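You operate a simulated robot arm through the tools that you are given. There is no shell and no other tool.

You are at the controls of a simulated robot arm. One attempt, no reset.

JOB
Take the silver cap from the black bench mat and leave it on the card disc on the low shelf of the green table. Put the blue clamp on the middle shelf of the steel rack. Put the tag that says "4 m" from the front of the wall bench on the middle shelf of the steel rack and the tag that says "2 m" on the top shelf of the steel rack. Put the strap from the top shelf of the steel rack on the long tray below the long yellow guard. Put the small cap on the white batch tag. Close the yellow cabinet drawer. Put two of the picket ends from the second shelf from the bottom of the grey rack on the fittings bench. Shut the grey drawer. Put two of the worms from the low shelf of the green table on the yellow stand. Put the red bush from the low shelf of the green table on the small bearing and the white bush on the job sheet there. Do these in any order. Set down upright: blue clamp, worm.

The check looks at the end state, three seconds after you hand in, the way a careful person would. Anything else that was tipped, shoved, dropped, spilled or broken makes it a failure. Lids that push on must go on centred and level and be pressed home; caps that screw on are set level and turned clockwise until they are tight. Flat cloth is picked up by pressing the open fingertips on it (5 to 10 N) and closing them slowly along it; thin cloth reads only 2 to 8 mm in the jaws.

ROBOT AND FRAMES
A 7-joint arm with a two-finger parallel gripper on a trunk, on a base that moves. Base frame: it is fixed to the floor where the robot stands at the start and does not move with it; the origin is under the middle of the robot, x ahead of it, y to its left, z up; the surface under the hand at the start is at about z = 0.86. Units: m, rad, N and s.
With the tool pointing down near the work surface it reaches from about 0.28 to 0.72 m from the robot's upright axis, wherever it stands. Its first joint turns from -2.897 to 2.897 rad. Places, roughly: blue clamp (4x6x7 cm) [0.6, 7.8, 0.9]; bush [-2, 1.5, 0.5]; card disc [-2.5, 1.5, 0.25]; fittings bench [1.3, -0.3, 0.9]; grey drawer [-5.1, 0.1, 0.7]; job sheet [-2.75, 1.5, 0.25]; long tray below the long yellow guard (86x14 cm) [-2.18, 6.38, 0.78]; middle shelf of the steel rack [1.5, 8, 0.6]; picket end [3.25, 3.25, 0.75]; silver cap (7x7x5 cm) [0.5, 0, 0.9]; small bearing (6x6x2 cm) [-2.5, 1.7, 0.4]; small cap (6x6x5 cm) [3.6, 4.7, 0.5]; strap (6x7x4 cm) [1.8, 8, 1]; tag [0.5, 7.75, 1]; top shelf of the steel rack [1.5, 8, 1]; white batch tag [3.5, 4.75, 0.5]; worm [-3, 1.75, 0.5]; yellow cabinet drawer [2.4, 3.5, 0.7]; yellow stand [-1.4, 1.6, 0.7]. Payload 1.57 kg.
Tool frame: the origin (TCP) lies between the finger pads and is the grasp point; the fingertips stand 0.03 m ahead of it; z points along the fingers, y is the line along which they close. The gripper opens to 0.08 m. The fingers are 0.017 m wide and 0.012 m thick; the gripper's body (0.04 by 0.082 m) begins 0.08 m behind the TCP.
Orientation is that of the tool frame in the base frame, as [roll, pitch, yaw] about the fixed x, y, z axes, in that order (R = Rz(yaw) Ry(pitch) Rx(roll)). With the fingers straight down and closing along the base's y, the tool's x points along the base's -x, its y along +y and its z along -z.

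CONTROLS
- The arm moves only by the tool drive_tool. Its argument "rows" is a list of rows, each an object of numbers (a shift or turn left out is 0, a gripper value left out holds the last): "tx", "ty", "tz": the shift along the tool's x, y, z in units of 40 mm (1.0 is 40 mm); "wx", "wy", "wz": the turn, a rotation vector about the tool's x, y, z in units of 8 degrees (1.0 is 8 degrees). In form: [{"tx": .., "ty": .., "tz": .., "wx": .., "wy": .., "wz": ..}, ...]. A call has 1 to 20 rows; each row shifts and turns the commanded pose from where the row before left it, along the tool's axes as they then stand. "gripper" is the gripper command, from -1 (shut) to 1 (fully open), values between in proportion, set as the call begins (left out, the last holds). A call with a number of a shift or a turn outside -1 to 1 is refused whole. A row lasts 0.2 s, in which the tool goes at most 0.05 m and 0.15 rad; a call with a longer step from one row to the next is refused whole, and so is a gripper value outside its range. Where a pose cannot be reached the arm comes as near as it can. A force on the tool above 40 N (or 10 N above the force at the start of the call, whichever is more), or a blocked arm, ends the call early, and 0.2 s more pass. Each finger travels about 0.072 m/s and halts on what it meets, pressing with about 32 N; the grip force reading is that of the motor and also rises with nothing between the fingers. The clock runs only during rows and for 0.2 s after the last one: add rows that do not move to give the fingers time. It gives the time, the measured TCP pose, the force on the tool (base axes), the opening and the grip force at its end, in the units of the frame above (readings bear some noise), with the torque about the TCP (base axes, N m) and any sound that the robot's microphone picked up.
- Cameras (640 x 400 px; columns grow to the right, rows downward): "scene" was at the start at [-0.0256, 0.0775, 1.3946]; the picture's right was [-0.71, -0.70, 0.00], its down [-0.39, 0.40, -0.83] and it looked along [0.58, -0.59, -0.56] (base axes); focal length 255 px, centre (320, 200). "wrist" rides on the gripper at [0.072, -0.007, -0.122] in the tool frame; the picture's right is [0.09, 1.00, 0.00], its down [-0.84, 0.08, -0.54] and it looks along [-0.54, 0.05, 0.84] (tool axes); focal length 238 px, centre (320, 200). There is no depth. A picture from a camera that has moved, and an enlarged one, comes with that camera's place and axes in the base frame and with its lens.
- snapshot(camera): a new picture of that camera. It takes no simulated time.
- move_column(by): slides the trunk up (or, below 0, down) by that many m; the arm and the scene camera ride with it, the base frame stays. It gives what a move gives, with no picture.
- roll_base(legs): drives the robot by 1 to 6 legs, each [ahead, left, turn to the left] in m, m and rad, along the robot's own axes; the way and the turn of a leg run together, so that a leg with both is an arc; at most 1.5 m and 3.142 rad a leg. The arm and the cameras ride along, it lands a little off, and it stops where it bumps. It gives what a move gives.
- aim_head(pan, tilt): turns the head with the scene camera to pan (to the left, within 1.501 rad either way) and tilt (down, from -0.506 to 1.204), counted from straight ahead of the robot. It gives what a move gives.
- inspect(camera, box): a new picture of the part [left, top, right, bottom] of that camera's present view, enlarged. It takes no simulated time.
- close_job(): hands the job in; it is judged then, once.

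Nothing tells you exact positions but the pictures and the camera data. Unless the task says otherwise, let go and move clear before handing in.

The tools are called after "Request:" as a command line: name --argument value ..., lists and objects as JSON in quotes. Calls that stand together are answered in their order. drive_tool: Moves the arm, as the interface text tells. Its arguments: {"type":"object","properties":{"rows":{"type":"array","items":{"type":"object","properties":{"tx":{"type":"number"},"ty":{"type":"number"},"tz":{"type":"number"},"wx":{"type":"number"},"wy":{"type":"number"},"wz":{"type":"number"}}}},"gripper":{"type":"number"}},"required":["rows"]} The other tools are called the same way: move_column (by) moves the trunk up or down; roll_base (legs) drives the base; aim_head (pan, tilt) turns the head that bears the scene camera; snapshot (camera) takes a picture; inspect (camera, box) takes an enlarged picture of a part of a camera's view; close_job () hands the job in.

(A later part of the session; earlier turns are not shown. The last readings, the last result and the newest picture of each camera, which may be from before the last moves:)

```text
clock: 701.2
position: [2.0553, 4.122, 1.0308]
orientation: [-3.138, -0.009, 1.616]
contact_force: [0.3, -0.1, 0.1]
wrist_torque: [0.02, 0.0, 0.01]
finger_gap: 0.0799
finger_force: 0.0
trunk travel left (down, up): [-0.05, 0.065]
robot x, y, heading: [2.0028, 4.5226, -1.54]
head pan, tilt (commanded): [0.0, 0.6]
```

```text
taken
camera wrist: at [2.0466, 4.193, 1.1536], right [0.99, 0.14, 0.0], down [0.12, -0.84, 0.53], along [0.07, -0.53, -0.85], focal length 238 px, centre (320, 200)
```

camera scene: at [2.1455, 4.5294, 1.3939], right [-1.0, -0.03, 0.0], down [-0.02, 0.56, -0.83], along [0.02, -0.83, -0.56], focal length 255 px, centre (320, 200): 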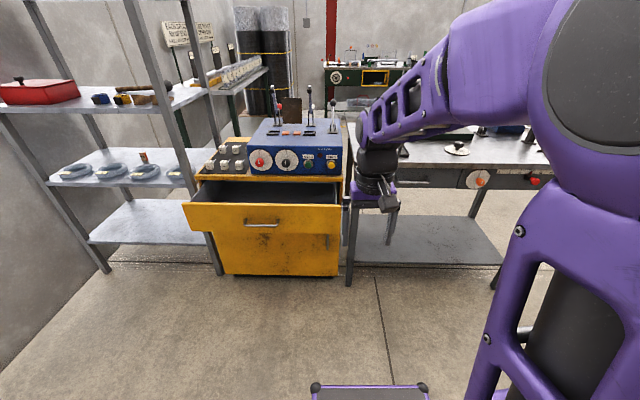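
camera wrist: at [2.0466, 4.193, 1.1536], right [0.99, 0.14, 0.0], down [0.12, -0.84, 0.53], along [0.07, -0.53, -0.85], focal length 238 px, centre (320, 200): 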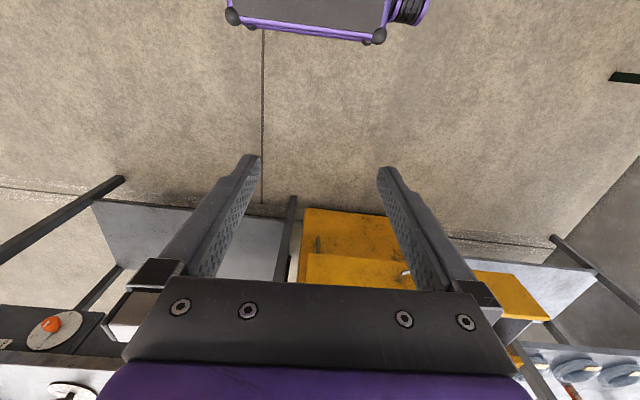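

Request:
inspect --camera "scene" --box '[170, 130, 370, 290]'

```text
2.50 times, centred on (270, 210) of scene
camera zoom: at [2.1455, 4.5294, 1.3939], right [-1.0, -0.03, 0.0], down [-0.02, 0.56, -0.83], along [0.02, -0.83, -0.56], focal length 637 px, centre (445, 175)
```

zoom: 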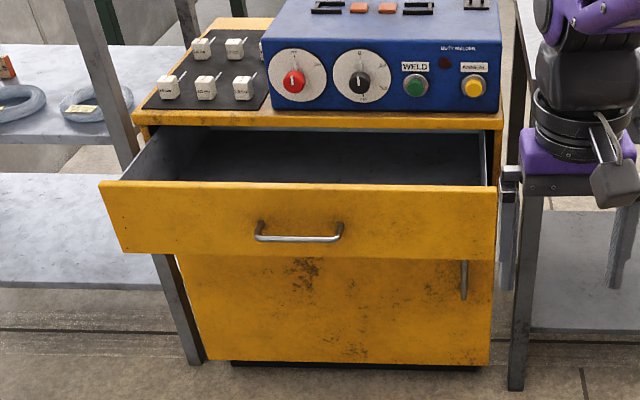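

The yellow cabinet's top drawer is open about 20 cm toward me, its front near y = 3.63, z = 0.60–0.76 and its handle at x ≈ 2.42. I line up just beside the handle, tilt the hand with closed fingers and push.

Request:
roll_base --legs '[[0, 0.29, -0.028], [0.27, 0, 0]]'

Request:
drive_tool --rows '[{"tx": -0.45, "tz": 0.75, "wy": -0.703}, {"tx": -0.4, "tz": 0.8, "wy": -0.703}, {"tx": -0.3, "tz": 0.85, "wy": -0.703}, {"tx": -0.2, "tz": 0.9, "wy": -0.703}, {"tx": -0.1, "tz": 0.9, "wy": -0.703}, {"tx": 0.1, "tz": 0.9, "wy": -0.703}, {"tx": 0.4, "tz": 0.85, "wy": -0.703}, {"tx": 0.7, "tz": 0.6, "wy": -0.703}, {}]' --gripper -1

Request:
snapshot --camera "wrist"

Request:
snapshot --camera "scene"

```text
clock: 706.1
position: [2.3363, 3.8561, 1.0318]
orientation: [-3.136, -0.009, 1.59]
contact_force: [-1.0, 0.8, 0.3]
wrist_torque: [0.0, 0.01, 0.04]
finger_gap: 0.08
finger_force: 0.0
trunk travel left (down, up): [-0.05, 0.065]
robot x, y, heading: [2.2932, 4.2644, -1.57]
head pan, tilt (commanded): [0.0, 0.6]
```

```text
clock: 708.1
position: [2.3359, 3.7553, 0.7663]
orientation: [-3.131, 0.776, 1.593]
contact_force: [-0.5, -0.6, 0.0]
wrist_torque: [0.01, 0.02, 0.02]
finger_gap: 0.0
finger_force: 21.1
trunk travel left (down, up): [-0.05, 0.065]
robot x, y, heading: [2.2893, 4.2593, -1.569]
head pan, tilt (commanded): [0.0, 0.6]
```

```text
taken
camera wrist: at [2.3271, 3.8914, 0.8045], right [0.99, 0.08, -0.07], down [0.09, -0.22, 0.97], along [0.07, -0.97, -0.22], focal length 238 px, centre (320, 200)
```

wrist: 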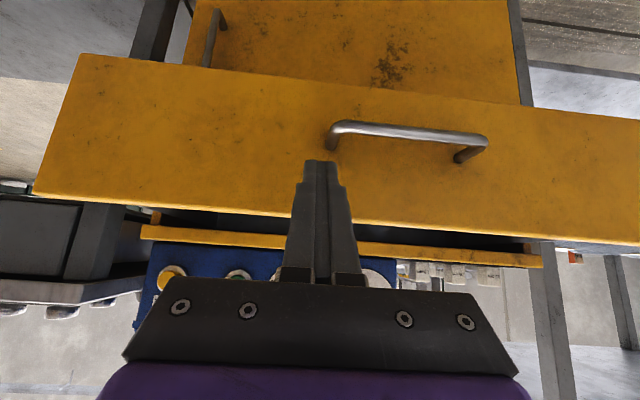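

```text
taken
camera scene: at [2.4368, 4.2599, 1.3939], right [-1.0, 0.0, 0.0], down [0.0, 0.56, -0.83], along [0.0, -0.83, -0.56], focal length 255 px, centre (320, 200)
```

scene: 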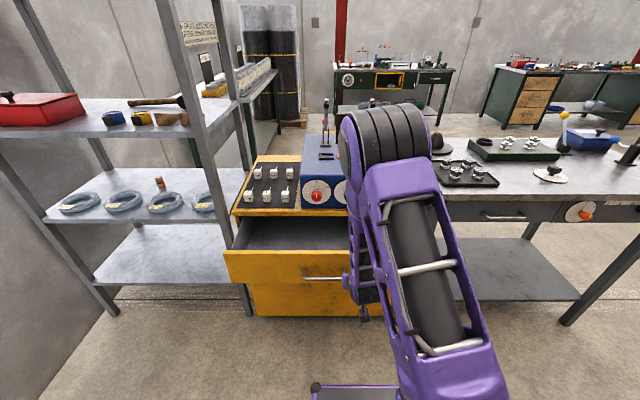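

Request:
drive_tool --rows '[{"tx": 0.4, "tz": 0.4, "ty": -0.6}, {"tx": 0.4, "tz": 0.4, "ty": -0.6}, {"tx": -0.45, "tz": 0.44}, {}]'

Request:
snapshot --camera "wrist"

```text
clock: 709.1
position: [2.2895, 3.7275, 0.7229]
orientation: [-3.132, 0.775, 1.594]
contact_force: [0.7, -0.9, 0.3]
wrist_torque: [0.02, -0.01, 0.01]
finger_gap: 0.0
finger_force: 21.3
trunk travel left (down, up): [-0.05, 0.065]
robot x, y, heading: [2.294, 4.2576, -1.572]
head pan, tilt (commanded): [0.0, 0.6]
```

```text
taken
camera wrist: at [2.2798, 3.8653, 0.7607], right [0.99, 0.08, -0.07], down [0.09, -0.22, 0.97], along [0.07, -0.97, -0.22], focal length 238 px, centre (320, 200)
```

wrist: 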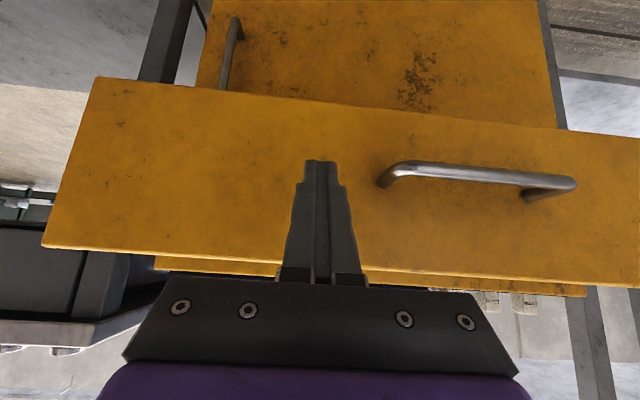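

Request:
drive_tool --rows '[{"tx": -0.446, "tz": 0.438}, {"tx": -0.446, "tz": 0.438}, {"tx": -0.446, "tz": 0.438}, {"tx": -0.446, "tz": 0.438}, {}]'

Request:
drive_tool --rows '[{"tx": -0.446, "tz": 0.438}, {"tx": -0.446, "tz": 0.438}, {"tx": -0.446, "tz": 0.438}, {}]'

Request:
snapshot --camera "wrist"

Request:
snapshot --camera "scene"

```text
clock: 710.3
position: [2.291, 3.6291, 0.7215]
orientation: [-3.132, 0.775, 1.592]
contact_force: [-0.2, 0.6, 0.4]
wrist_torque: [0.0, 0.01, -0.03]
finger_gap: 0.0
finger_force: 21.3
trunk travel left (down, up): [-0.05, 0.065]
robot x, y, heading: [2.2955, 4.2587, -1.574]
head pan, tilt (commanded): [0.0, 0.6]
```

```text
clock: 711.3
position: [2.2909, 3.5542, 0.7214]
orientation: [-3.133, 0.776, 1.594]
contact_force: [-0.3, 1.0, -0.2]
wrist_torque: [0.04, 0.01, -0.01]
finger_gap: 0.0
finger_force: 21.1
trunk travel left (down, up): [-0.05, 0.065]
robot x, y, heading: [2.2964, 4.2537, -1.571]
head pan, tilt (commanded): [0.0, 0.6]
```

```text
taken
camera wrist: at [2.2829, 3.6908, 0.7591], right [0.99, 0.08, -0.07], down [0.09, -0.22, 0.97], along [0.07, -0.97, -0.22], focal length 238 px, centre (320, 200)
```

wrist: 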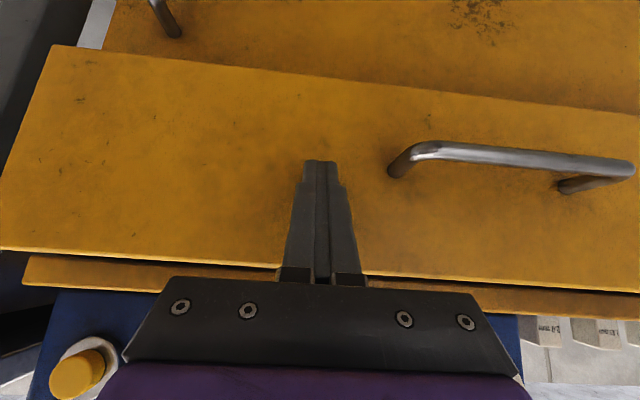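

```text
taken
camera scene: at [2.4367, 4.26, 1.3939], right [-1.0, 0.0, 0.0], down [0.0, 0.56, -0.83], along [0.0, -0.83, -0.56], focal length 255 px, centre (320, 200)
```

scene: 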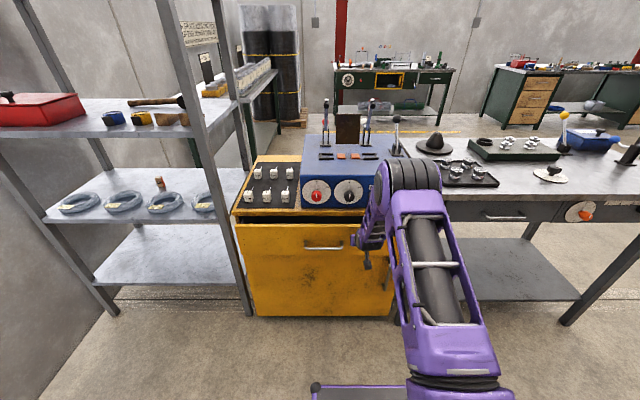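

Request:
drive_tool --rows '[{"tx": -0.3, "tz": 0.29}, {"tx": -0.3, "tz": 0.29}, {"tx": -0.3, "tz": 0.29}, {"tx": -0.3, "tz": 0.29}, {"tx": -0.3, "tz": 0.29}, {}]'

Request:
snapshot --camera "wrist"

Request:
snapshot --camera "scene"

```text
clock: 712.4
position: [2.2928, 3.4963, 0.7172]
orientation: [-3.133, 0.754, 1.594]
contact_force: [0.1, 17.3, 7.2]
wrist_torque: [0.18, -0.02, -0.04]
finger_gap: 0.0
finger_force: 21.5
trunk travel left (down, up): [-0.05, 0.065]
robot x, y, heading: [2.2955, 4.2571, -1.573]
head pan, tilt (commanded): [0.0, 0.6]
stopped in row 5: the force on the tool passed its limit at 94 N (the readings are from after the stop); the commanded pose is now the measured one
```

```text
taken
camera wrist: at [2.2838, 3.6326, 0.7565], right [0.99, 0.08, -0.07], down [0.09, -0.24, 0.97], along [0.07, -0.97, -0.24], focal length 238 px, centre (320, 200)
```

wrist: 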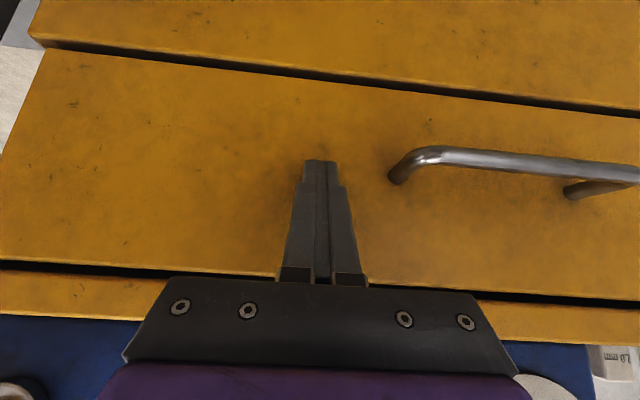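

```text
taken
camera scene: at [2.4368, 4.2617, 1.394], right [-1.0, 0.0, 0.0], down [0.0, 0.56, -0.83], along [0.0, -0.83, -0.56], focal length 255 px, centre (320, 200)
```

scene: 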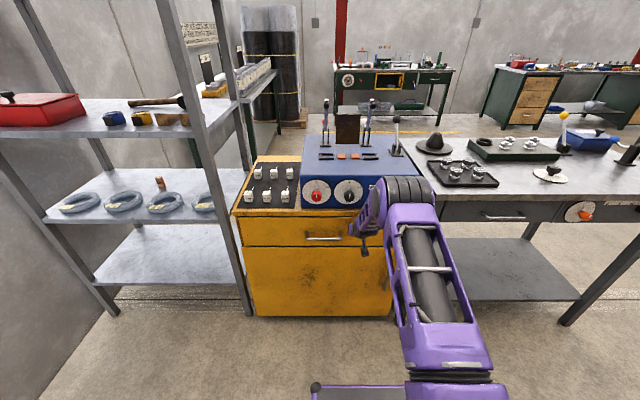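

The drawer is fully shut. I retract, then turn toward the small stand by the wall where the small cap and the batch tag are.

Request:
drive_tool --rows '[{"tx": 0.446, "tz": -0.438}, {"tx": 0.6, "tz": -0.58}, {"tx": 0.6, "tz": -0.58}, {"tx": 0.6, "tz": -0.58}, {"tx": 0.6, "tz": -0.58}, {}]'

Request:
roll_base --legs '[[-0.3, 0, 0]]'

Request:
drive_tool --rows '[{"tx": -0.3, "tz": -0.6, "wy": 0.68}, {"tx": -0.2, "tz": -0.7, "wy": 0.68}, {"tx": -0.1, "tz": -0.8, "wy": 0.68}, {"tx": 0.0, "tz": -0.8, "wy": 0.68}, {"tx": 0.15, "tz": -0.8, "wy": 0.68}, {"tx": 0.3, "tz": -0.8, "wy": 0.68}, {"tx": 0.4, "tz": -0.8, "wy": 0.68}, {"tx": 0.45, "tz": -0.7, "wy": 0.68}, {}]'

Request:
roll_base --legs '[[0, 0, 1.57], [0.2, 0.05, 0]]'

Request:
aim_head --pan 0.0 --tilt 0.6

Request:
snapshot --camera "scene"

```text
clock: 713.8
position: [2.2893, 3.6536, 0.72]
orientation: [-3.132, 0.758, 1.594]
contact_force: [1.2, 0.0, -0.5]
wrist_torque: [-0.03, -0.03, 0.01]
finger_gap: 0.0001
finger_force: 21.2
trunk travel left (down, up): [-0.05, 0.065]
robot x, y, heading: [2.2982, 4.2584, -1.566]
head pan, tilt (commanded): [0.0, 0.6]
```

```text
clock: 715.8
position: [2.2884, 3.9514, 0.7179]
orientation: [-3.132, 0.758, 1.592]
contact_force: [0.0, 0.4, 0.8]
wrist_torque: [0.0, -0.02, 0.0]
finger_gap: 0.0
finger_force: 21.3
trunk travel left (down, up): [-0.05, 0.065]
robot x, y, heading: [2.2958, 4.5534, -1.571]
head pan, tilt (commanded): [0.0, 0.6]
```

```text
clock: 717.8
position: [2.2866, 4.0793, 0.9401]
orientation: [-3.135, -0.005, 1.585]
contact_force: [0.7, 0.1, -0.3]
wrist_torque: [0.01, 0.01, 0.02]
finger_gap: 0.0
finger_force: 20.8
trunk travel left (down, up): [-0.05, 0.065]
robot x, y, heading: [2.2952, 4.5565, -1.573]
head pan, tilt (commanded): [0.0, 0.6]
```

```text
clock: 723.3
position: [2.9731, 4.5945, 0.94]
orientation: [-3.136, -0.002, -3.134]
contact_force: [-0.1, 0.6, 0.1]
wrist_torque: [0.0, 0.03, 0.01]
finger_gap: 0.0002
finger_force: 21.5
trunk travel left (down, up): [-0.05, 0.065]
robot x, y, heading: [2.4957, 4.6042, -0.008]
head pan, tilt (commanded): [0.0, 0.6]
```

```text
clock: 723.9
position: [2.9732, 4.5947, 0.9405]
orientation: [-3.135, -0.002, -3.13]
contact_force: [-0.5, -0.4, 0.5]
wrist_torque: [0.02, -0.01, 0.01]
finger_gap: 0.0
finger_force: 21.0
trunk travel left (down, up): [-0.05, 0.065]
robot x, y, heading: [2.4937, 4.6044, -0.009]
head pan, tilt (commanded): [0.0, 0.6]
```

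```text
taken
camera scene: at [2.4968, 4.7456, 1.3939], right [-0.01, -1.0, 0.0], down [-0.56, 0.0, -0.83], along [0.83, -0.01, -0.56], focal length 255 px, centre (320, 200)
```

scene: 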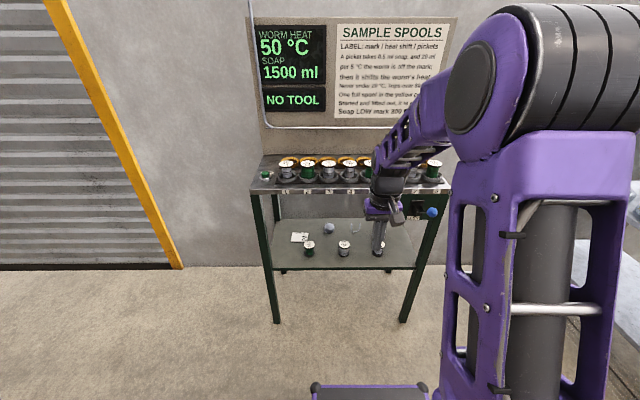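

Request:
inspect --camera "scene" --box '[240, 150, 460, 290]'

Request:
snapshot --camera "wrist"

```text
2.86 times, centred on (350, 220) of scene
camera zoom: at [2.4968, 4.7456, 1.3939], right [-0.01, -1.0, 0.0], down [-0.56, 0.0, -0.83], along [0.83, -0.01, -0.56], focal length 728 px, centre (234, 143)
```

zoom: 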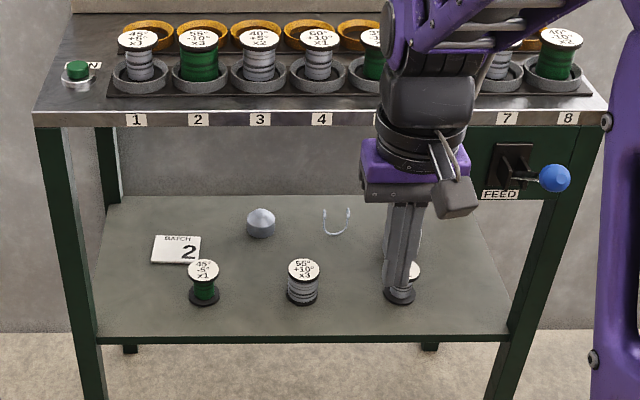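

```text
taken
camera wrist: at [2.9013, 4.5883, 1.0624], right [-0.1, 0.99, -0.01], down [0.84, 0.09, 0.54], along [0.54, 0.05, -0.84], focal length 238 px, centre (320, 200)
```

wrist: 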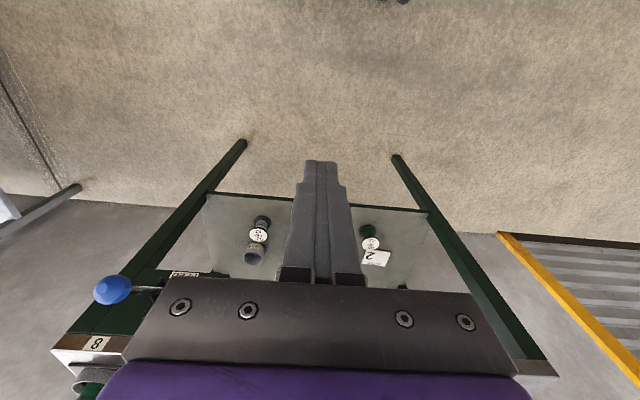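

I can see the "BATCH 2" tag lying flat at about (3.49, 4.83) and the small domed cap at about (3.55, 4.68), behind a row of spools. I lower the trunk and bring the wrist camera down in front of the shelf to measure.

Request:
roll_base --legs '[[0.08, 0.085, 0.008]]'

Request:
move_column --by -0.05

Request:
drive_tool --rows '[{"tz": 0.9, "tx": 0.15}, {"tz": 0.9, "tx": 0.15}, {"tz": 0.9, "tx": 0.1}, {"tz": 0.9}, {"tz": 0.9}, {"tz": 0.9}, {}]' --gripper 1

Request:
snapshot --camera "wrist"

```text
clock: 725.4
position: [3.0525, 4.684, 0.9389]
orientation: [-3.137, -0.002, -3.122]
contact_force: [0.1, -0.4, 0.8]
wrist_torque: [-0.01, -0.01, 0.01]
finger_gap: 0.0
finger_force: 20.9
trunk travel left (down, up): [-0.05, 0.065]
robot x, y, heading: [2.5732, 4.6893, 0.002]
head pan, tilt (commanded): [0.0, 0.6]
```

```text
clock: 726.4
position: [3.0532, 4.6839, 0.8906]
orientation: [-3.136, -0.002, -3.123]
contact_force: [0.2, 0.3, -0.6]
wrist_torque: [0.0, 0.0, 0.02]
finger_gap: 0.0
finger_force: 21.3
trunk travel left (down, up): [0.0, 0.115]
robot x, y, heading: [2.5768, 4.6885, -0.001]
head pan, tilt (commanded): [0.0, 0.6]
```

```text
clock: 728.0
position: [3.0361, 4.6805, 0.6733]
orientation: [-3.137, -0.001, -3.123]
contact_force: [-0.4, -0.3, -0.2]
wrist_torque: [0.02, -0.01, 0.0]
finger_gap: 0.0798
finger_force: 0.0
trunk travel left (down, up): [0.0, 0.115]
robot x, y, heading: [2.5761, 4.6876, -0.0]
head pan, tilt (commanded): [0.0, 0.6]
```

```text
taken
camera wrist: at [2.9645, 4.6738, 0.7957], right [-0.11, 0.99, -0.01], down [0.84, 0.1, 0.54], along [0.54, 0.05, -0.84], focal length 238 px, centre (320, 200)
```

wrist: 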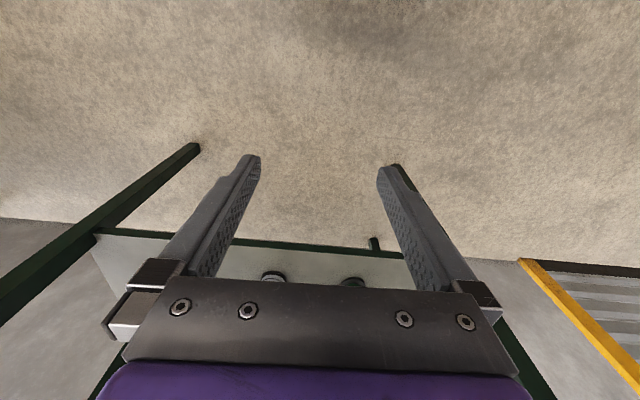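

Request:
drive_tool --rows '[{"tx": -0.3125, "tz": 0.165, "wy": -0.75}, {"tx": -0.2925, "tz": 0.1975, "wy": -0.75}, {"tx": -0.27, "tz": 0.2275, "wy": -0.75}, {"tx": -0.2475, "tz": 0.255, "wy": -0.75}, {"tx": -0.2175, "tz": 0.2775, "wy": -0.75}, {"tx": -0.1875, "tz": 0.3, "wy": -0.75}, {"tx": -0.155, "tz": 0.3175, "wy": -0.75}, {"tx": -0.1225, "tz": 0.3325, "wy": -0.75}, {}]'

Request:
snapshot --camera "wrist"

Request:
snapshot --camera "scene"

```text
clock: 730.0
position: [3.1372, 4.6843, 0.6199]
orientation: [-3.134, 0.839, -3.116]
contact_force: [0.1, -0.7, 0.2]
wrist_torque: [-0.03, 0.02, -0.01]
finger_gap: 0.0801
finger_force: 0.1
trunk travel left (down, up): [0.0, 0.115]
robot x, y, heading: [2.5771, 4.6844, 0.001]
head pan, tilt (commanded): [0.0, 0.6]
```

```text
taken
camera wrist: at [2.9979, 4.675, 0.6493], right [-0.08, 0.99, -0.07], down [0.16, 0.09, 0.98], along [0.98, 0.07, -0.16], focal length 238 px, centre (320, 200)
```

wrist: 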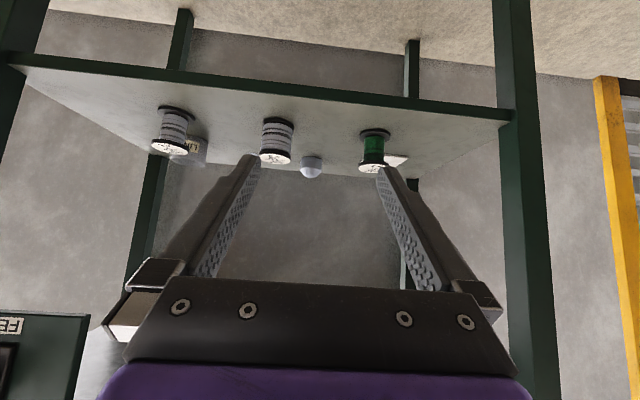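

```text
taken
camera scene: at [2.5756, 4.83, 1.3439], right [0.0, -1.0, 0.0], down [-0.56, 0.0, -0.83], along [0.83, 0.0, -0.56], focal length 255 px, centre (320, 200)
```

scene: 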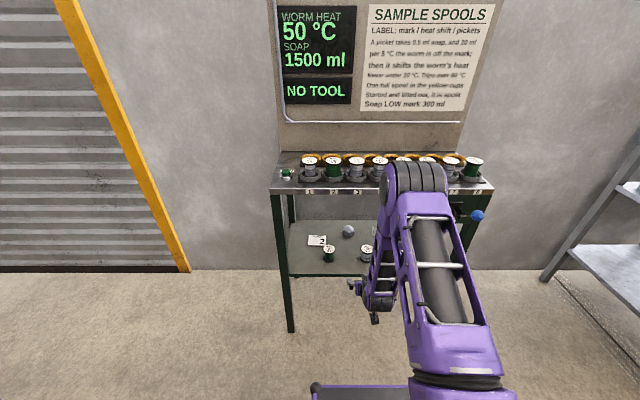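

Closer measurement puts the shelf at about z = 0.43 and the cap near (3.62, 4.684), behind and between two spools. I extend the arm outside the stand first so that the elbow stays clear of the top, then drive in above the spools.

Request:
drive_tool --rows '[{"tx": -0.41, "tz": 0.88}, {"tx": -0.41, "tz": 0.88}, {"tx": -0.41, "tz": 0.88}, {"tx": -0.41, "tz": 0.88}, {"tx": -0.41, "tz": 0.88}, {}]'

Request:
roll_base --legs '[[0.12, 0.01, 0]]'

Request:
snapshot --camera "wrist"

Request:
snapshot --camera "scene"

```text
clock: 731.4
position: [3.3229, 4.6877, 0.5646]
orientation: [-3.132, 0.836, -3.118]
contact_force: [-0.3, -0.7, 0.1]
wrist_torque: [-0.04, -0.01, -0.02]
finger_gap: 0.08
finger_force: 0.1
trunk travel left (down, up): [0.0, 0.115]
robot x, y, heading: [2.5771, 4.6888, 0.004]
head pan, tilt (commanded): [0.0, 0.6]
```

```text
clock: 732.6
position: [3.4409, 4.6983, 0.5647]
orientation: [-3.132, 0.836, -3.115]
contact_force: [0.6, 0.3, -0.1]
wrist_torque: [0.02, 0.03, 0.0]
finger_gap: 0.0803
finger_force: 0.0
trunk travel left (down, up): [0.0, 0.115]
robot x, y, heading: [2.6946, 4.7018, 0.0]
head pan, tilt (commanded): [0.0, 0.6]
```

```text
taken
camera wrist: at [3.303, 4.6891, 0.5928], right [-0.08, 0.99, -0.07], down [0.16, 0.09, 0.98], along [0.98, 0.07, -0.16], focal length 238 px, centre (320, 200)
```

wrist: 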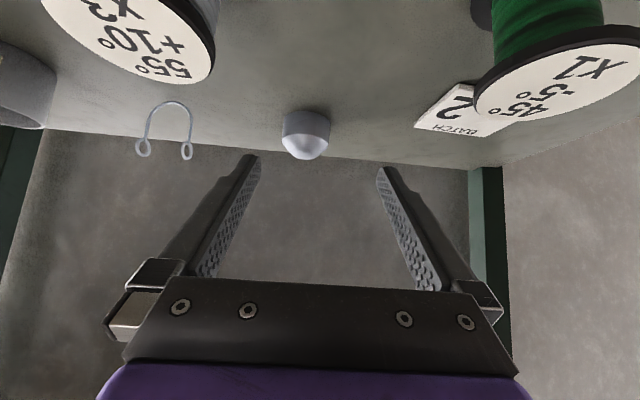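

```text
taken
camera scene: at [2.6948, 4.8402, 1.3439], right [0.0, -1.0, 0.0], down [-0.56, 0.0, -0.83], along [0.83, 0.0, -0.56], focal length 255 px, centre (320, 200)
```

scene: 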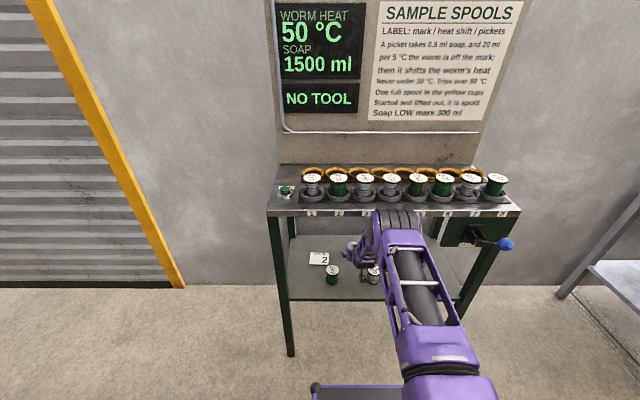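

Request:
inspect --camera "wrist" --box '[230, 80, 390, 180]'

Request:
roll_base --legs '[[0.06, -0.01, 0]]'

Request:
inspect --camera "wrist" --box '[230, 60, 390, 160]'

Request:
snapshot --camera "wrist"

```text
4.00 times, centred on (310, 130) of wrist
camera zoom: at [3.303, 4.6891, 0.5928], right [-0.08, 0.99, -0.07], down [0.16, 0.09, 0.98], along [0.98, 0.07, -0.16], focal length 953 px, centre (360, 480)
```

zoom: 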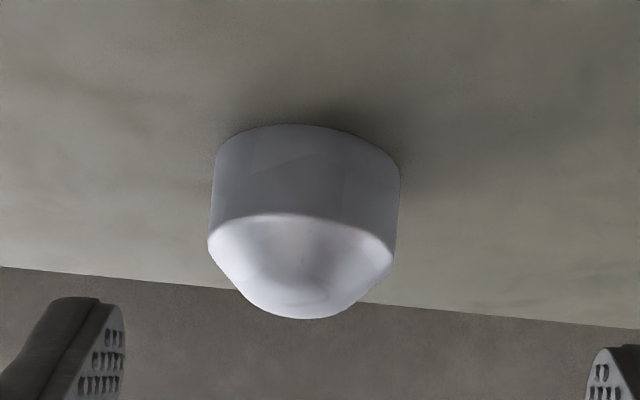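

```text
clock: 733.8
position: [3.5011, 4.6872, 0.5607]
orientation: [-3.132, 0.827, -3.115]
contact_force: [0.5, -0.3, 0.1]
wrist_torque: [-0.02, 0.01, -0.01]
finger_gap: 0.08
finger_force: 0.1
trunk travel left (down, up): [0.0, 0.115]
robot x, y, heading: [2.7589, 4.6894, 0.002]
head pan, tilt (commanded): [0.0, 0.6]
stopped in leg 1: the robot was blocked; the commanded pose is now the measured one
```

```text
4.00 times, centred on (310, 110) of wrist
camera zoom: at [3.363, 4.6784, 0.59], right [-0.08, 0.99, -0.07], down [0.17, 0.09, 0.98], along [0.98, 0.07, -0.17], focal length 953 px, centre (360, 560)
```

zoom: 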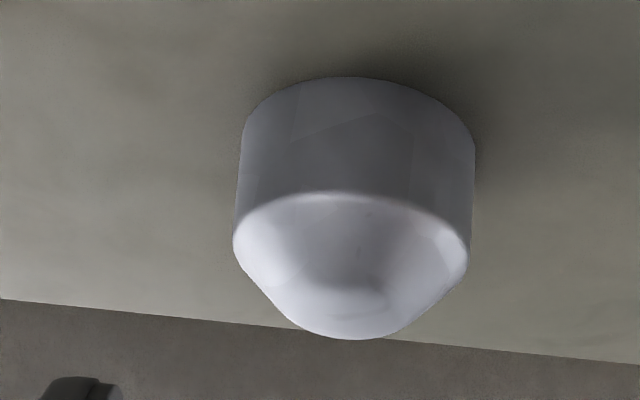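

```text
taken
camera wrist: at [3.363, 4.6784, 0.59], right [-0.08, 0.99, -0.07], down [0.17, 0.09, 0.98], along [0.98, 0.07, -0.17], focal length 238 px, centre (320, 200)
```

wrist: 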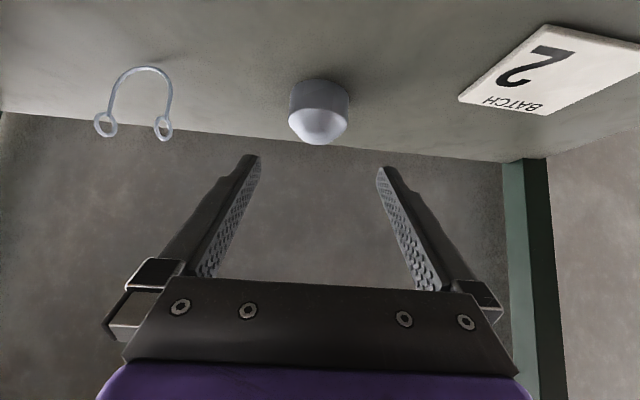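

The elbow grazed the stand's top because the arm was too bent; all spools still stand. I back off 6 cm, turn the hand slightly so that it passes between the two spools, and lower and extend before going in again.

Request:
roll_base --legs '[[-0.07, 0, 0]]'

Request:
drive_tool --rows '[{"wx": 0.303, "wz": 0.279}, {"wx": 0.303, "wz": 0.279}, {"tx": 0.3, "tz": 0.7}, {"tx": 0.25, "tz": 0.7}, {"tx": 0.0, "tz": 0.0}]' --gripper 0.8

Request:
snapshot --camera "wrist"

Request:
snapshot --camera "scene"

```text
clock: 734.8
position: [3.4318, 4.6876, 0.5614]
orientation: [-3.133, 0.829, -3.115]
contact_force: [-0.7, -0.3, 0.3]
wrist_torque: [-0.01, 0.04, 0.0]
finger_gap: 0.08
finger_force: 0.1
trunk travel left (down, up): [0.0, 0.115]
robot x, y, heading: [2.6876, 4.69, -0.002]
head pan, tilt (commanded): [0.0, 0.6]
```

```text
clock: 736.0
position: [3.4579, 4.6824, 0.5068]
orientation: [-3.135, 0.831, 3.053]
contact_force: [-0.2, 0.1, -0.4]
wrist_torque: [0.0, 0.01, 0.02]
finger_gap: 0.0722
finger_force: 0.1
trunk travel left (down, up): [0.0, 0.115]
robot x, y, heading: [2.6868, 4.6918, 0.003]
head pan, tilt (commanded): [0.0, 0.6]
```

```text
taken
camera wrist: at [3.3199, 4.6905, 0.5358], right [0.03, 1.0, -0.07], down [0.17, 0.07, 0.98], along [0.98, -0.05, -0.17], focal length 238 px, centre (320, 200)
```

wrist: 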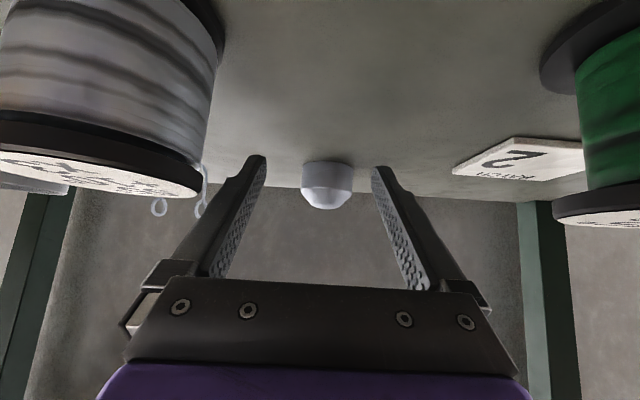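

```text
taken
camera scene: at [2.6882, 4.8296, 1.3439], right [0.0, -1.0, 0.0], down [-0.56, 0.0, -0.83], along [0.83, 0.0, -0.56], focal length 255 px, centre (320, 200)
```

scene: 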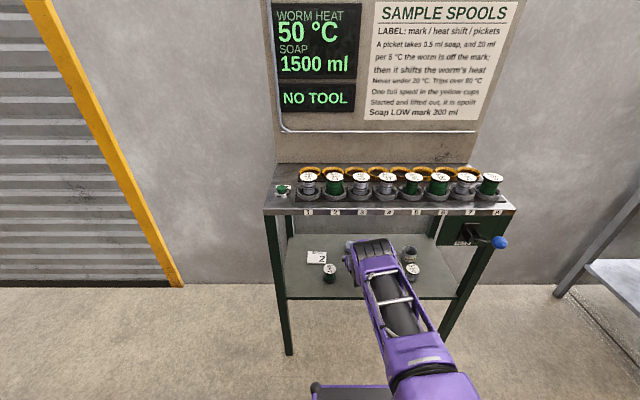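

Request:
drive_tool --rows '[{"tx": -0.33, "tz": -0.3, "ty": 0.1}, {}]'

Request:
roll_base --legs '[[0.05, 0, 0]]'

Request:
snapshot --camera "wrist"

Request:
snapshot --camera "scene"

```text
clock: 736.6
position: [3.4588, 4.6889, 0.5242]
orientation: [-3.131, 0.828, 3.052]
contact_force: [0.0, -0.3, -0.1]
wrist_torque: [0.02, 0.01, 0.01]
finger_gap: 0.0719
finger_force: 0.0
trunk travel left (down, up): [0.0, 0.115]
robot x, y, heading: [2.6889, 4.694, 0.004]
head pan, tilt (commanded): [0.0, 0.6]
```

```text
clock: 737.5
position: [3.5089, 4.689, 0.5237]
orientation: [-3.133, 0.829, 3.054]
contact_force: [0.2, -0.6, 0.5]
wrist_torque: [0.01, 0.0, 0.0]
finger_gap: 0.0719
finger_force: 0.1
trunk travel left (down, up): [0.0, 0.115]
robot x, y, heading: [2.7405, 4.6898, 0.005]
head pan, tilt (commanded): [0.0, 0.6]
```

```text
taken
camera wrist: at [3.3697, 4.6955, 0.5535], right [0.03, 1.0, -0.07], down [0.17, 0.07, 0.98], along [0.98, -0.04, -0.17], focal length 238 px, centre (320, 200)
```

wrist: 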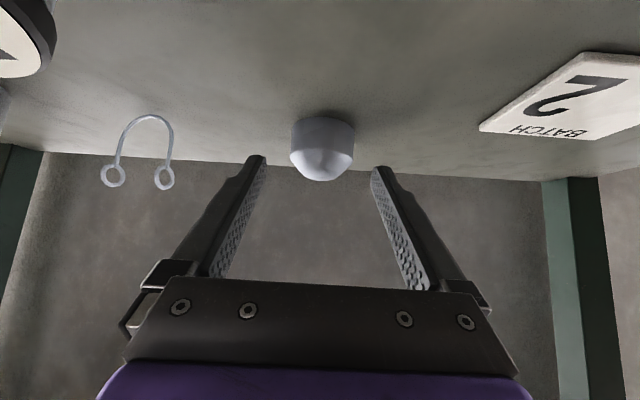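

```text
taken
camera scene: at [2.7378, 4.8297, 1.3439], right [0.0, -1.0, 0.0], down [-0.56, 0.0, -0.83], along [0.83, 0.0, -0.56], focal length 255 px, centre (320, 200)
```

scene: 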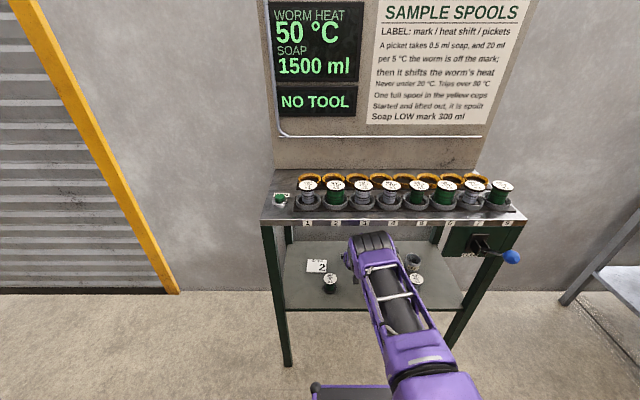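

Request:
roll_base --legs '[[0.05, 0, -0.004]]'

Request:
snapshot --camera "scene"

Request:
inspect --camera "wrist" --box '[200, 20, 440, 170]'

```text
clock: 738.5
position: [3.5447, 4.6871, 0.5175]
orientation: [-3.132, 0.817, 3.048]
contact_force: [-0.1, 0.4, -0.3]
wrist_torque: [0.02, -0.05, 0.02]
finger_gap: 0.072
finger_force: 0.1
trunk travel left (down, up): [0.0, 0.115]
robot x, y, heading: [2.7808, 4.6867, -0.005]
head pan, tilt (commanded): [0.0, 0.6]
stopped in leg 1: the robot was blocked; the commanded pose is now the measured one
```

```text
taken
camera scene: at [2.7798, 4.8295, 1.3441], right [0.0, -1.0, 0.0], down [-0.56, 0.0, -0.83], along [0.83, 0.0, -0.56], focal length 255 px, centre (320, 200)
```

scene: 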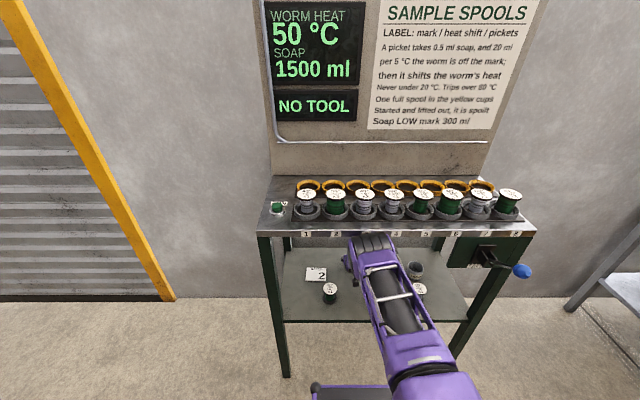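

```text
2.67 times, centred on (320, 95) of wrist
camera zoom: at [3.4071, 4.6938, 0.5488], right [0.04, 1.0, -0.07], down [0.19, 0.07, 0.98], along [0.98, -0.05, -0.18], focal length 636 px, centre (320, 480)
```

zoom: 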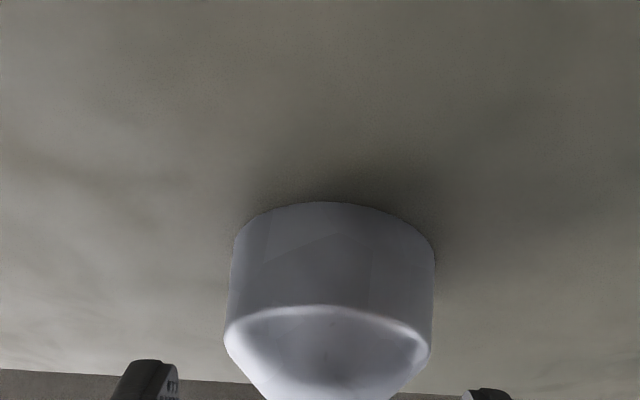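

Request:
drive_tool --rows '[{"tx": 0.33, "tz": 0.31, "ty": -0.04}, {"tx": 0.32, "tz": 0.3}, {}]'

Request:
roll_base --legs '[[0.02, 0, 0]]'

Request:
inspect --camera "wrist" --box '[200, 60, 440, 210]'

```text
clock: 739.2
position: [3.5493, 4.6875, 0.487]
orientation: [-3.134, 0.826, 3.049]
contact_force: [-15.5, 0.0, 20.4]
wrist_torque: [0.74, 0.01, 0.6]
finger_gap: 0.0703
finger_force: 0.0
trunk travel left (down, up): [0.0, 0.115]
robot x, y, heading: [2.7829, 4.6871, -0.005]
head pan, tilt (commanded): [0.0, 0.6]
stopped in row 3: the force on the tool passed its limit at 56 N (the readings are from after the stop); the commanded pose is now the measured one
```

```text
clock: 740.0
position: [3.5703, 4.6859, 0.4863]
orientation: [-3.134, 0.828, 3.049]
contact_force: [-3.2, 0.6, 20.1]
wrist_torque: [0.77, -0.32, 0.4]
finger_gap: 0.0726
finger_force: 0.5
trunk travel left (down, up): [0.0, 0.115]
robot x, y, heading: [2.8001, 4.6914, -0.001]
head pan, tilt (commanded): [0.0, 0.6]
```

```text
2.67 times, centred on (320, 135) of wrist
camera zoom: at [3.4324, 4.6931, 0.5164], right [0.04, 1.0, -0.07], down [0.17, 0.07, 0.98], along [0.98, -0.05, -0.17], focal length 636 px, centre (320, 373)
```

zoom: 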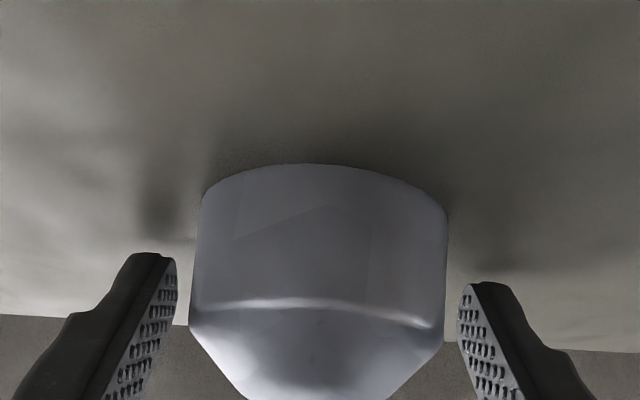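

The fingertips are just touching the shelf around the cap, so the shelf is a touch higher than I thought. I lift off a few millimetres and close on the cap.

Request:
drive_tool --rows '[{"tx": 0.0, "tz": -0.16}, {}]'

Request:
drive_tool --rows '[{}, {}, {}]' --gripper -1

Request:
inspect --camera "wrist" --box '[200, 60, 440, 210]'

```text
clock: 740.5
position: [3.5664, 4.6865, 0.4884]
orientation: [-3.135, 0.825, 3.049]
contact_force: [0.5, -0.6, 0.0]
wrist_torque: [0.0, 0.0, 0.03]
finger_gap: 0.072
finger_force: 0.0
trunk travel left (down, up): [0.0, 0.115]
robot x, y, heading: [2.8028, 4.6883, -0.0]
head pan, tilt (commanded): [0.0, 0.6]
```

```text
clock: 741.4
position: [3.5676, 4.6867, 0.4899]
orientation: [-3.135, 0.826, 3.049]
contact_force: [0.4, -0.3, 0.1]
wrist_torque: [-0.02, -0.03, -0.02]
finger_gap: 0.0529
finger_force: 32.4
trunk travel left (down, up): [0.0, 0.115]
robot x, y, heading: [2.8038, 4.6895, -0.003]
head pan, tilt (commanded): [0.0, 0.6]
```

```text
2.67 times, centred on (320, 135) of wrist
camera zoom: at [3.428, 4.6935, 0.5198], right [0.04, 1.0, -0.07], down [0.18, 0.07, 0.98], along [0.98, -0.05, -0.17], focal length 636 px, centre (320, 373)
```

zoom: 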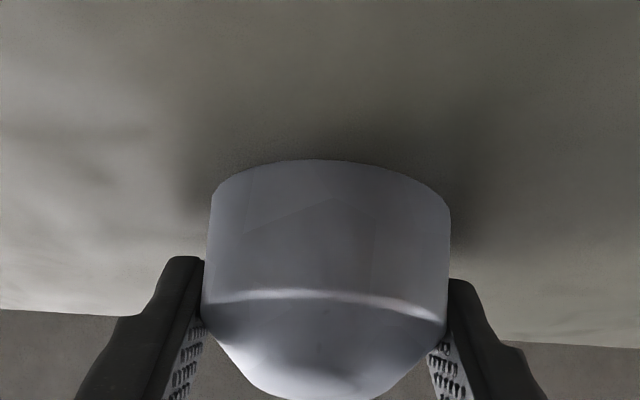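

Gripped (53 mm). I lift slightly and back out in alternating small steps so that neither the elbow nor the hand touches anything.

Request:
drive_tool --rows '[{"tx": -0.15, "tz": -0.14}, {}]'

Request:
roll_base --legs '[[-0.045, 0, 0]]'

Request:
drive_tool --rows '[{"tx": -0.25, "tz": -0.23}, {"tx": -0.25, "tz": -0.23}, {}]'

Request:
snapshot --camera "wrist"

```text
clock: 742.0
position: [3.5604, 4.6863, 0.4876]
orientation: [-3.133, 0.818, 3.05]
contact_force: [12.3, 0.6, 31.6]
wrist_torque: [0.38, -0.24, -0.13]
finger_gap: 0.0535
finger_force: 31.9
trunk travel left (down, up): [0.0, 0.115]
robot x, y, heading: [2.8005, 4.6915, -0.003]
head pan, tilt (commanded): [0.0, 0.6]
```

```text
clock: 742.9
position: [3.5221, 4.6874, 0.4984]
orientation: [-3.134, 0.826, 3.051]
contact_force: [0.3, -0.8, -1.5]
wrist_torque: [-0.06, -0.01, 0.02]
finger_gap: 0.0534
finger_force: 32.0
trunk travel left (down, up): [0.0, 0.115]
robot x, y, heading: [2.7607, 4.6886, -0.001]
head pan, tilt (commanded): [0.0, 0.6]
```

```text
clock: 743.6
position: [3.5208, 4.6871, 0.5248]
orientation: [-3.136, 0.826, 3.049]
contact_force: [0.5, 0.0, -0.8]
wrist_torque: [-0.02, 0.0, 0.03]
finger_gap: 0.0532
finger_force: 32.4
trunk travel left (down, up): [0.0, 0.115]
robot x, y, heading: [2.7609, 4.6891, 0.002]
head pan, tilt (commanded): [0.0, 0.6]
```

```text
taken
camera wrist: at [3.3832, 4.6945, 0.5554], right [0.04, 1.0, -0.07], down [0.18, 0.07, 0.98], along [0.98, -0.05, -0.17], focal length 238 px, centre (320, 200)
```

wrist: 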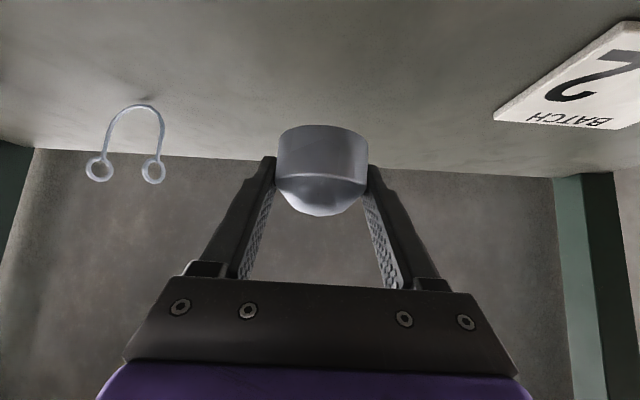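

Request:
roll_base --legs '[[-0.05, 0, 0]]'

Request:
drive_tool --rows '[{"tx": -0.45, "tz": -0.41}, {"tx": -0.45, "tz": -0.41}, {"tx": -0.3, "tz": -0.27}, {}]'

Request:
roll_base --legs '[[-0.17, 0, 0]]'

Request:
snapshot --camera "wrist"

Request:
snapshot --camera "scene"

```text
clock: 744.6
position: [3.473, 4.6879, 0.526]
orientation: [-3.133, 0.826, 3.05]
contact_force: [0.3, 0.0, -0.8]
wrist_torque: [0.0, -0.01, -0.05]
finger_gap: 0.0535
finger_force: 32.0
trunk travel left (down, up): [0.0, 0.115]
robot x, y, heading: [2.7099, 4.6865, -0.003]
head pan, tilt (commanded): [0.0, 0.6]
```

```text
clock: 745.6
position: [3.4736, 4.6882, 0.5896]
orientation: [-3.135, 0.826, 3.048]
contact_force: [0.3, 0.1, -0.8]
wrist_torque: [0.02, -0.01, -0.02]
finger_gap: 0.0535
finger_force: 32.3
trunk travel left (down, up): [0.0, 0.115]
robot x, y, heading: [2.7089, 4.686, 0.001]
head pan, tilt (commanded): [0.0, 0.6]
```

```text
clock: 747.0
position: [3.304, 4.6886, 0.5895]
orientation: [-3.134, 0.825, 3.05]
contact_force: [0.8, -0.6, -0.6]
wrist_torque: [0.01, 0.02, 0.0]
finger_gap: 0.0533
finger_force: 32.4
trunk travel left (down, up): [0.0, 0.115]
robot x, y, heading: [2.5417, 4.6861, -0.006]
head pan, tilt (commanded): [0.0, 0.6]
```

```text
taken
camera wrist: at [3.165, 4.6959, 0.6199], right [0.03, 1.0, -0.07], down [0.18, 0.07, 0.98], along [0.98, -0.05, -0.17], focal length 238 px, centre (320, 200)
```

wrist: 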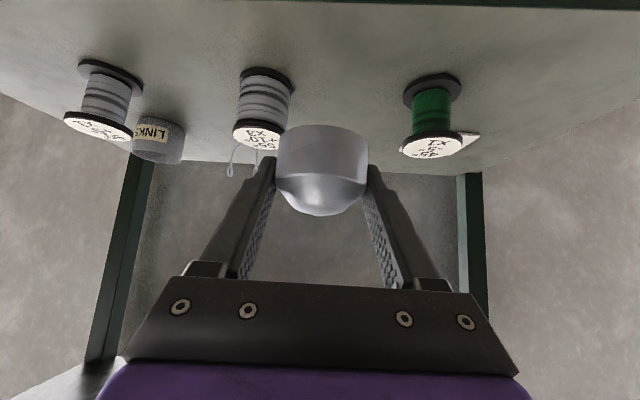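

```text
taken
camera scene: at [2.54, 4.8299, 1.3439], right [0.0, -1.0, 0.0], down [-0.57, 0.0, -0.82], along [0.82, 0.0, -0.57], focal length 255 px, centre (320, 200)
```

scene: 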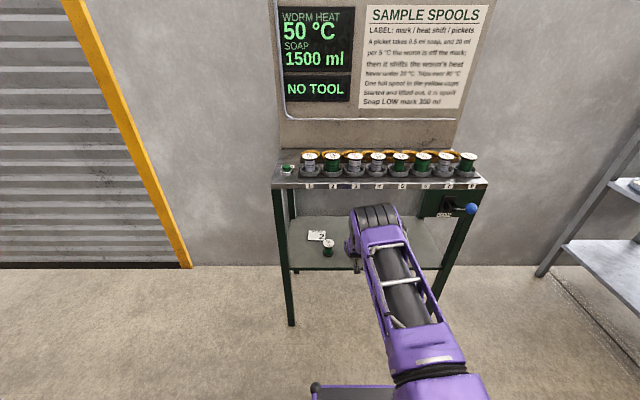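

The cap is held and all spools are untouched. I shift left to line up with the batch tag and yaw the hand a little more so that it clears the green spool.

Request:
roll_base --legs '[[0, 0.167, 0.005]]'

Request:
drive_tool --rows '[{"wx": 0.316, "wz": 0.29}, {"wx": 0.316, "wz": 0.29}, {}]'

Request:
roll_base --legs '[[0.15, 0, 0]]'

Request:
snapshot --camera "wrist"

Request:
snapshot --camera "scene"

```text
clock: 749.3
position: [3.3021, 4.8595, 0.5902]
orientation: [-3.135, 0.827, 3.056]
contact_force: [-0.9, -0.3, -0.2]
wrist_torque: [-0.01, -0.02, 0.05]
finger_gap: 0.0534
finger_force: 32.2
trunk travel left (down, up): [0.0, 0.115]
robot x, y, heading: [2.5392, 4.8525, -0.002]
head pan, tilt (commanded): [0.0, 0.6]
```

```text
clock: 750.1
position: [3.3037, 4.8593, 0.5901]
orientation: [-3.134, 0.828, 2.935]
contact_force: [0.9, 0.0, -1.2]
wrist_torque: [0.03, 0.0, 0.03]
finger_gap: 0.0534
finger_force: 32.1
trunk travel left (down, up): [0.0, 0.115]
robot x, y, heading: [2.5375, 4.8544, 0.008]
head pan, tilt (commanded): [0.0, 0.6]
```

```text
clock: 751.4
position: [3.4509, 4.8603, 0.5897]
orientation: [-3.134, 0.827, 2.936]
contact_force: [0.4, 0.6, -0.7]
wrist_torque: [0.02, -0.03, -0.01]
finger_gap: 0.0536
finger_force: 31.6
trunk travel left (down, up): [0.0, 0.115]
robot x, y, heading: [2.6893, 4.861, 0.007]
head pan, tilt (commanded): [0.0, 0.6]
```

```text
taken
camera wrist: at [3.3146, 4.8836, 0.6199], right [0.15, 0.99, -0.07], down [0.18, 0.05, 0.98], along [0.97, -0.16, -0.17], focal length 238 px, centre (320, 200)
```

wrist: 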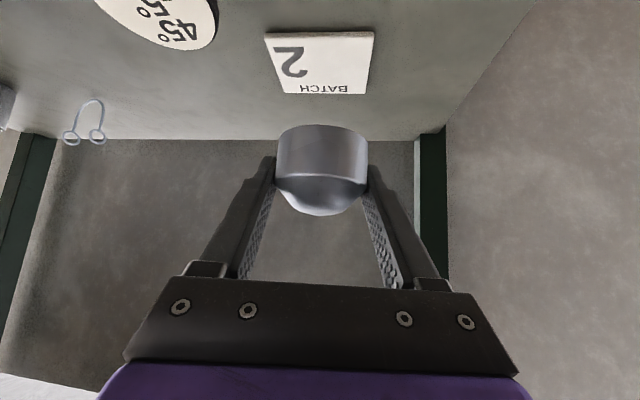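

```text
taken
camera scene: at [2.6869, 4.9972, 1.3439], right [0.01, -1.0, 0.0], down [-0.56, 0.0, -0.83], along [0.83, 0.0, -0.56], focal length 255 px, centre (320, 200)
```

scene: 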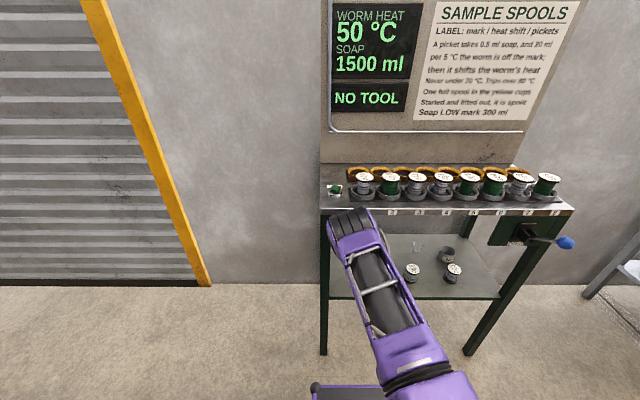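

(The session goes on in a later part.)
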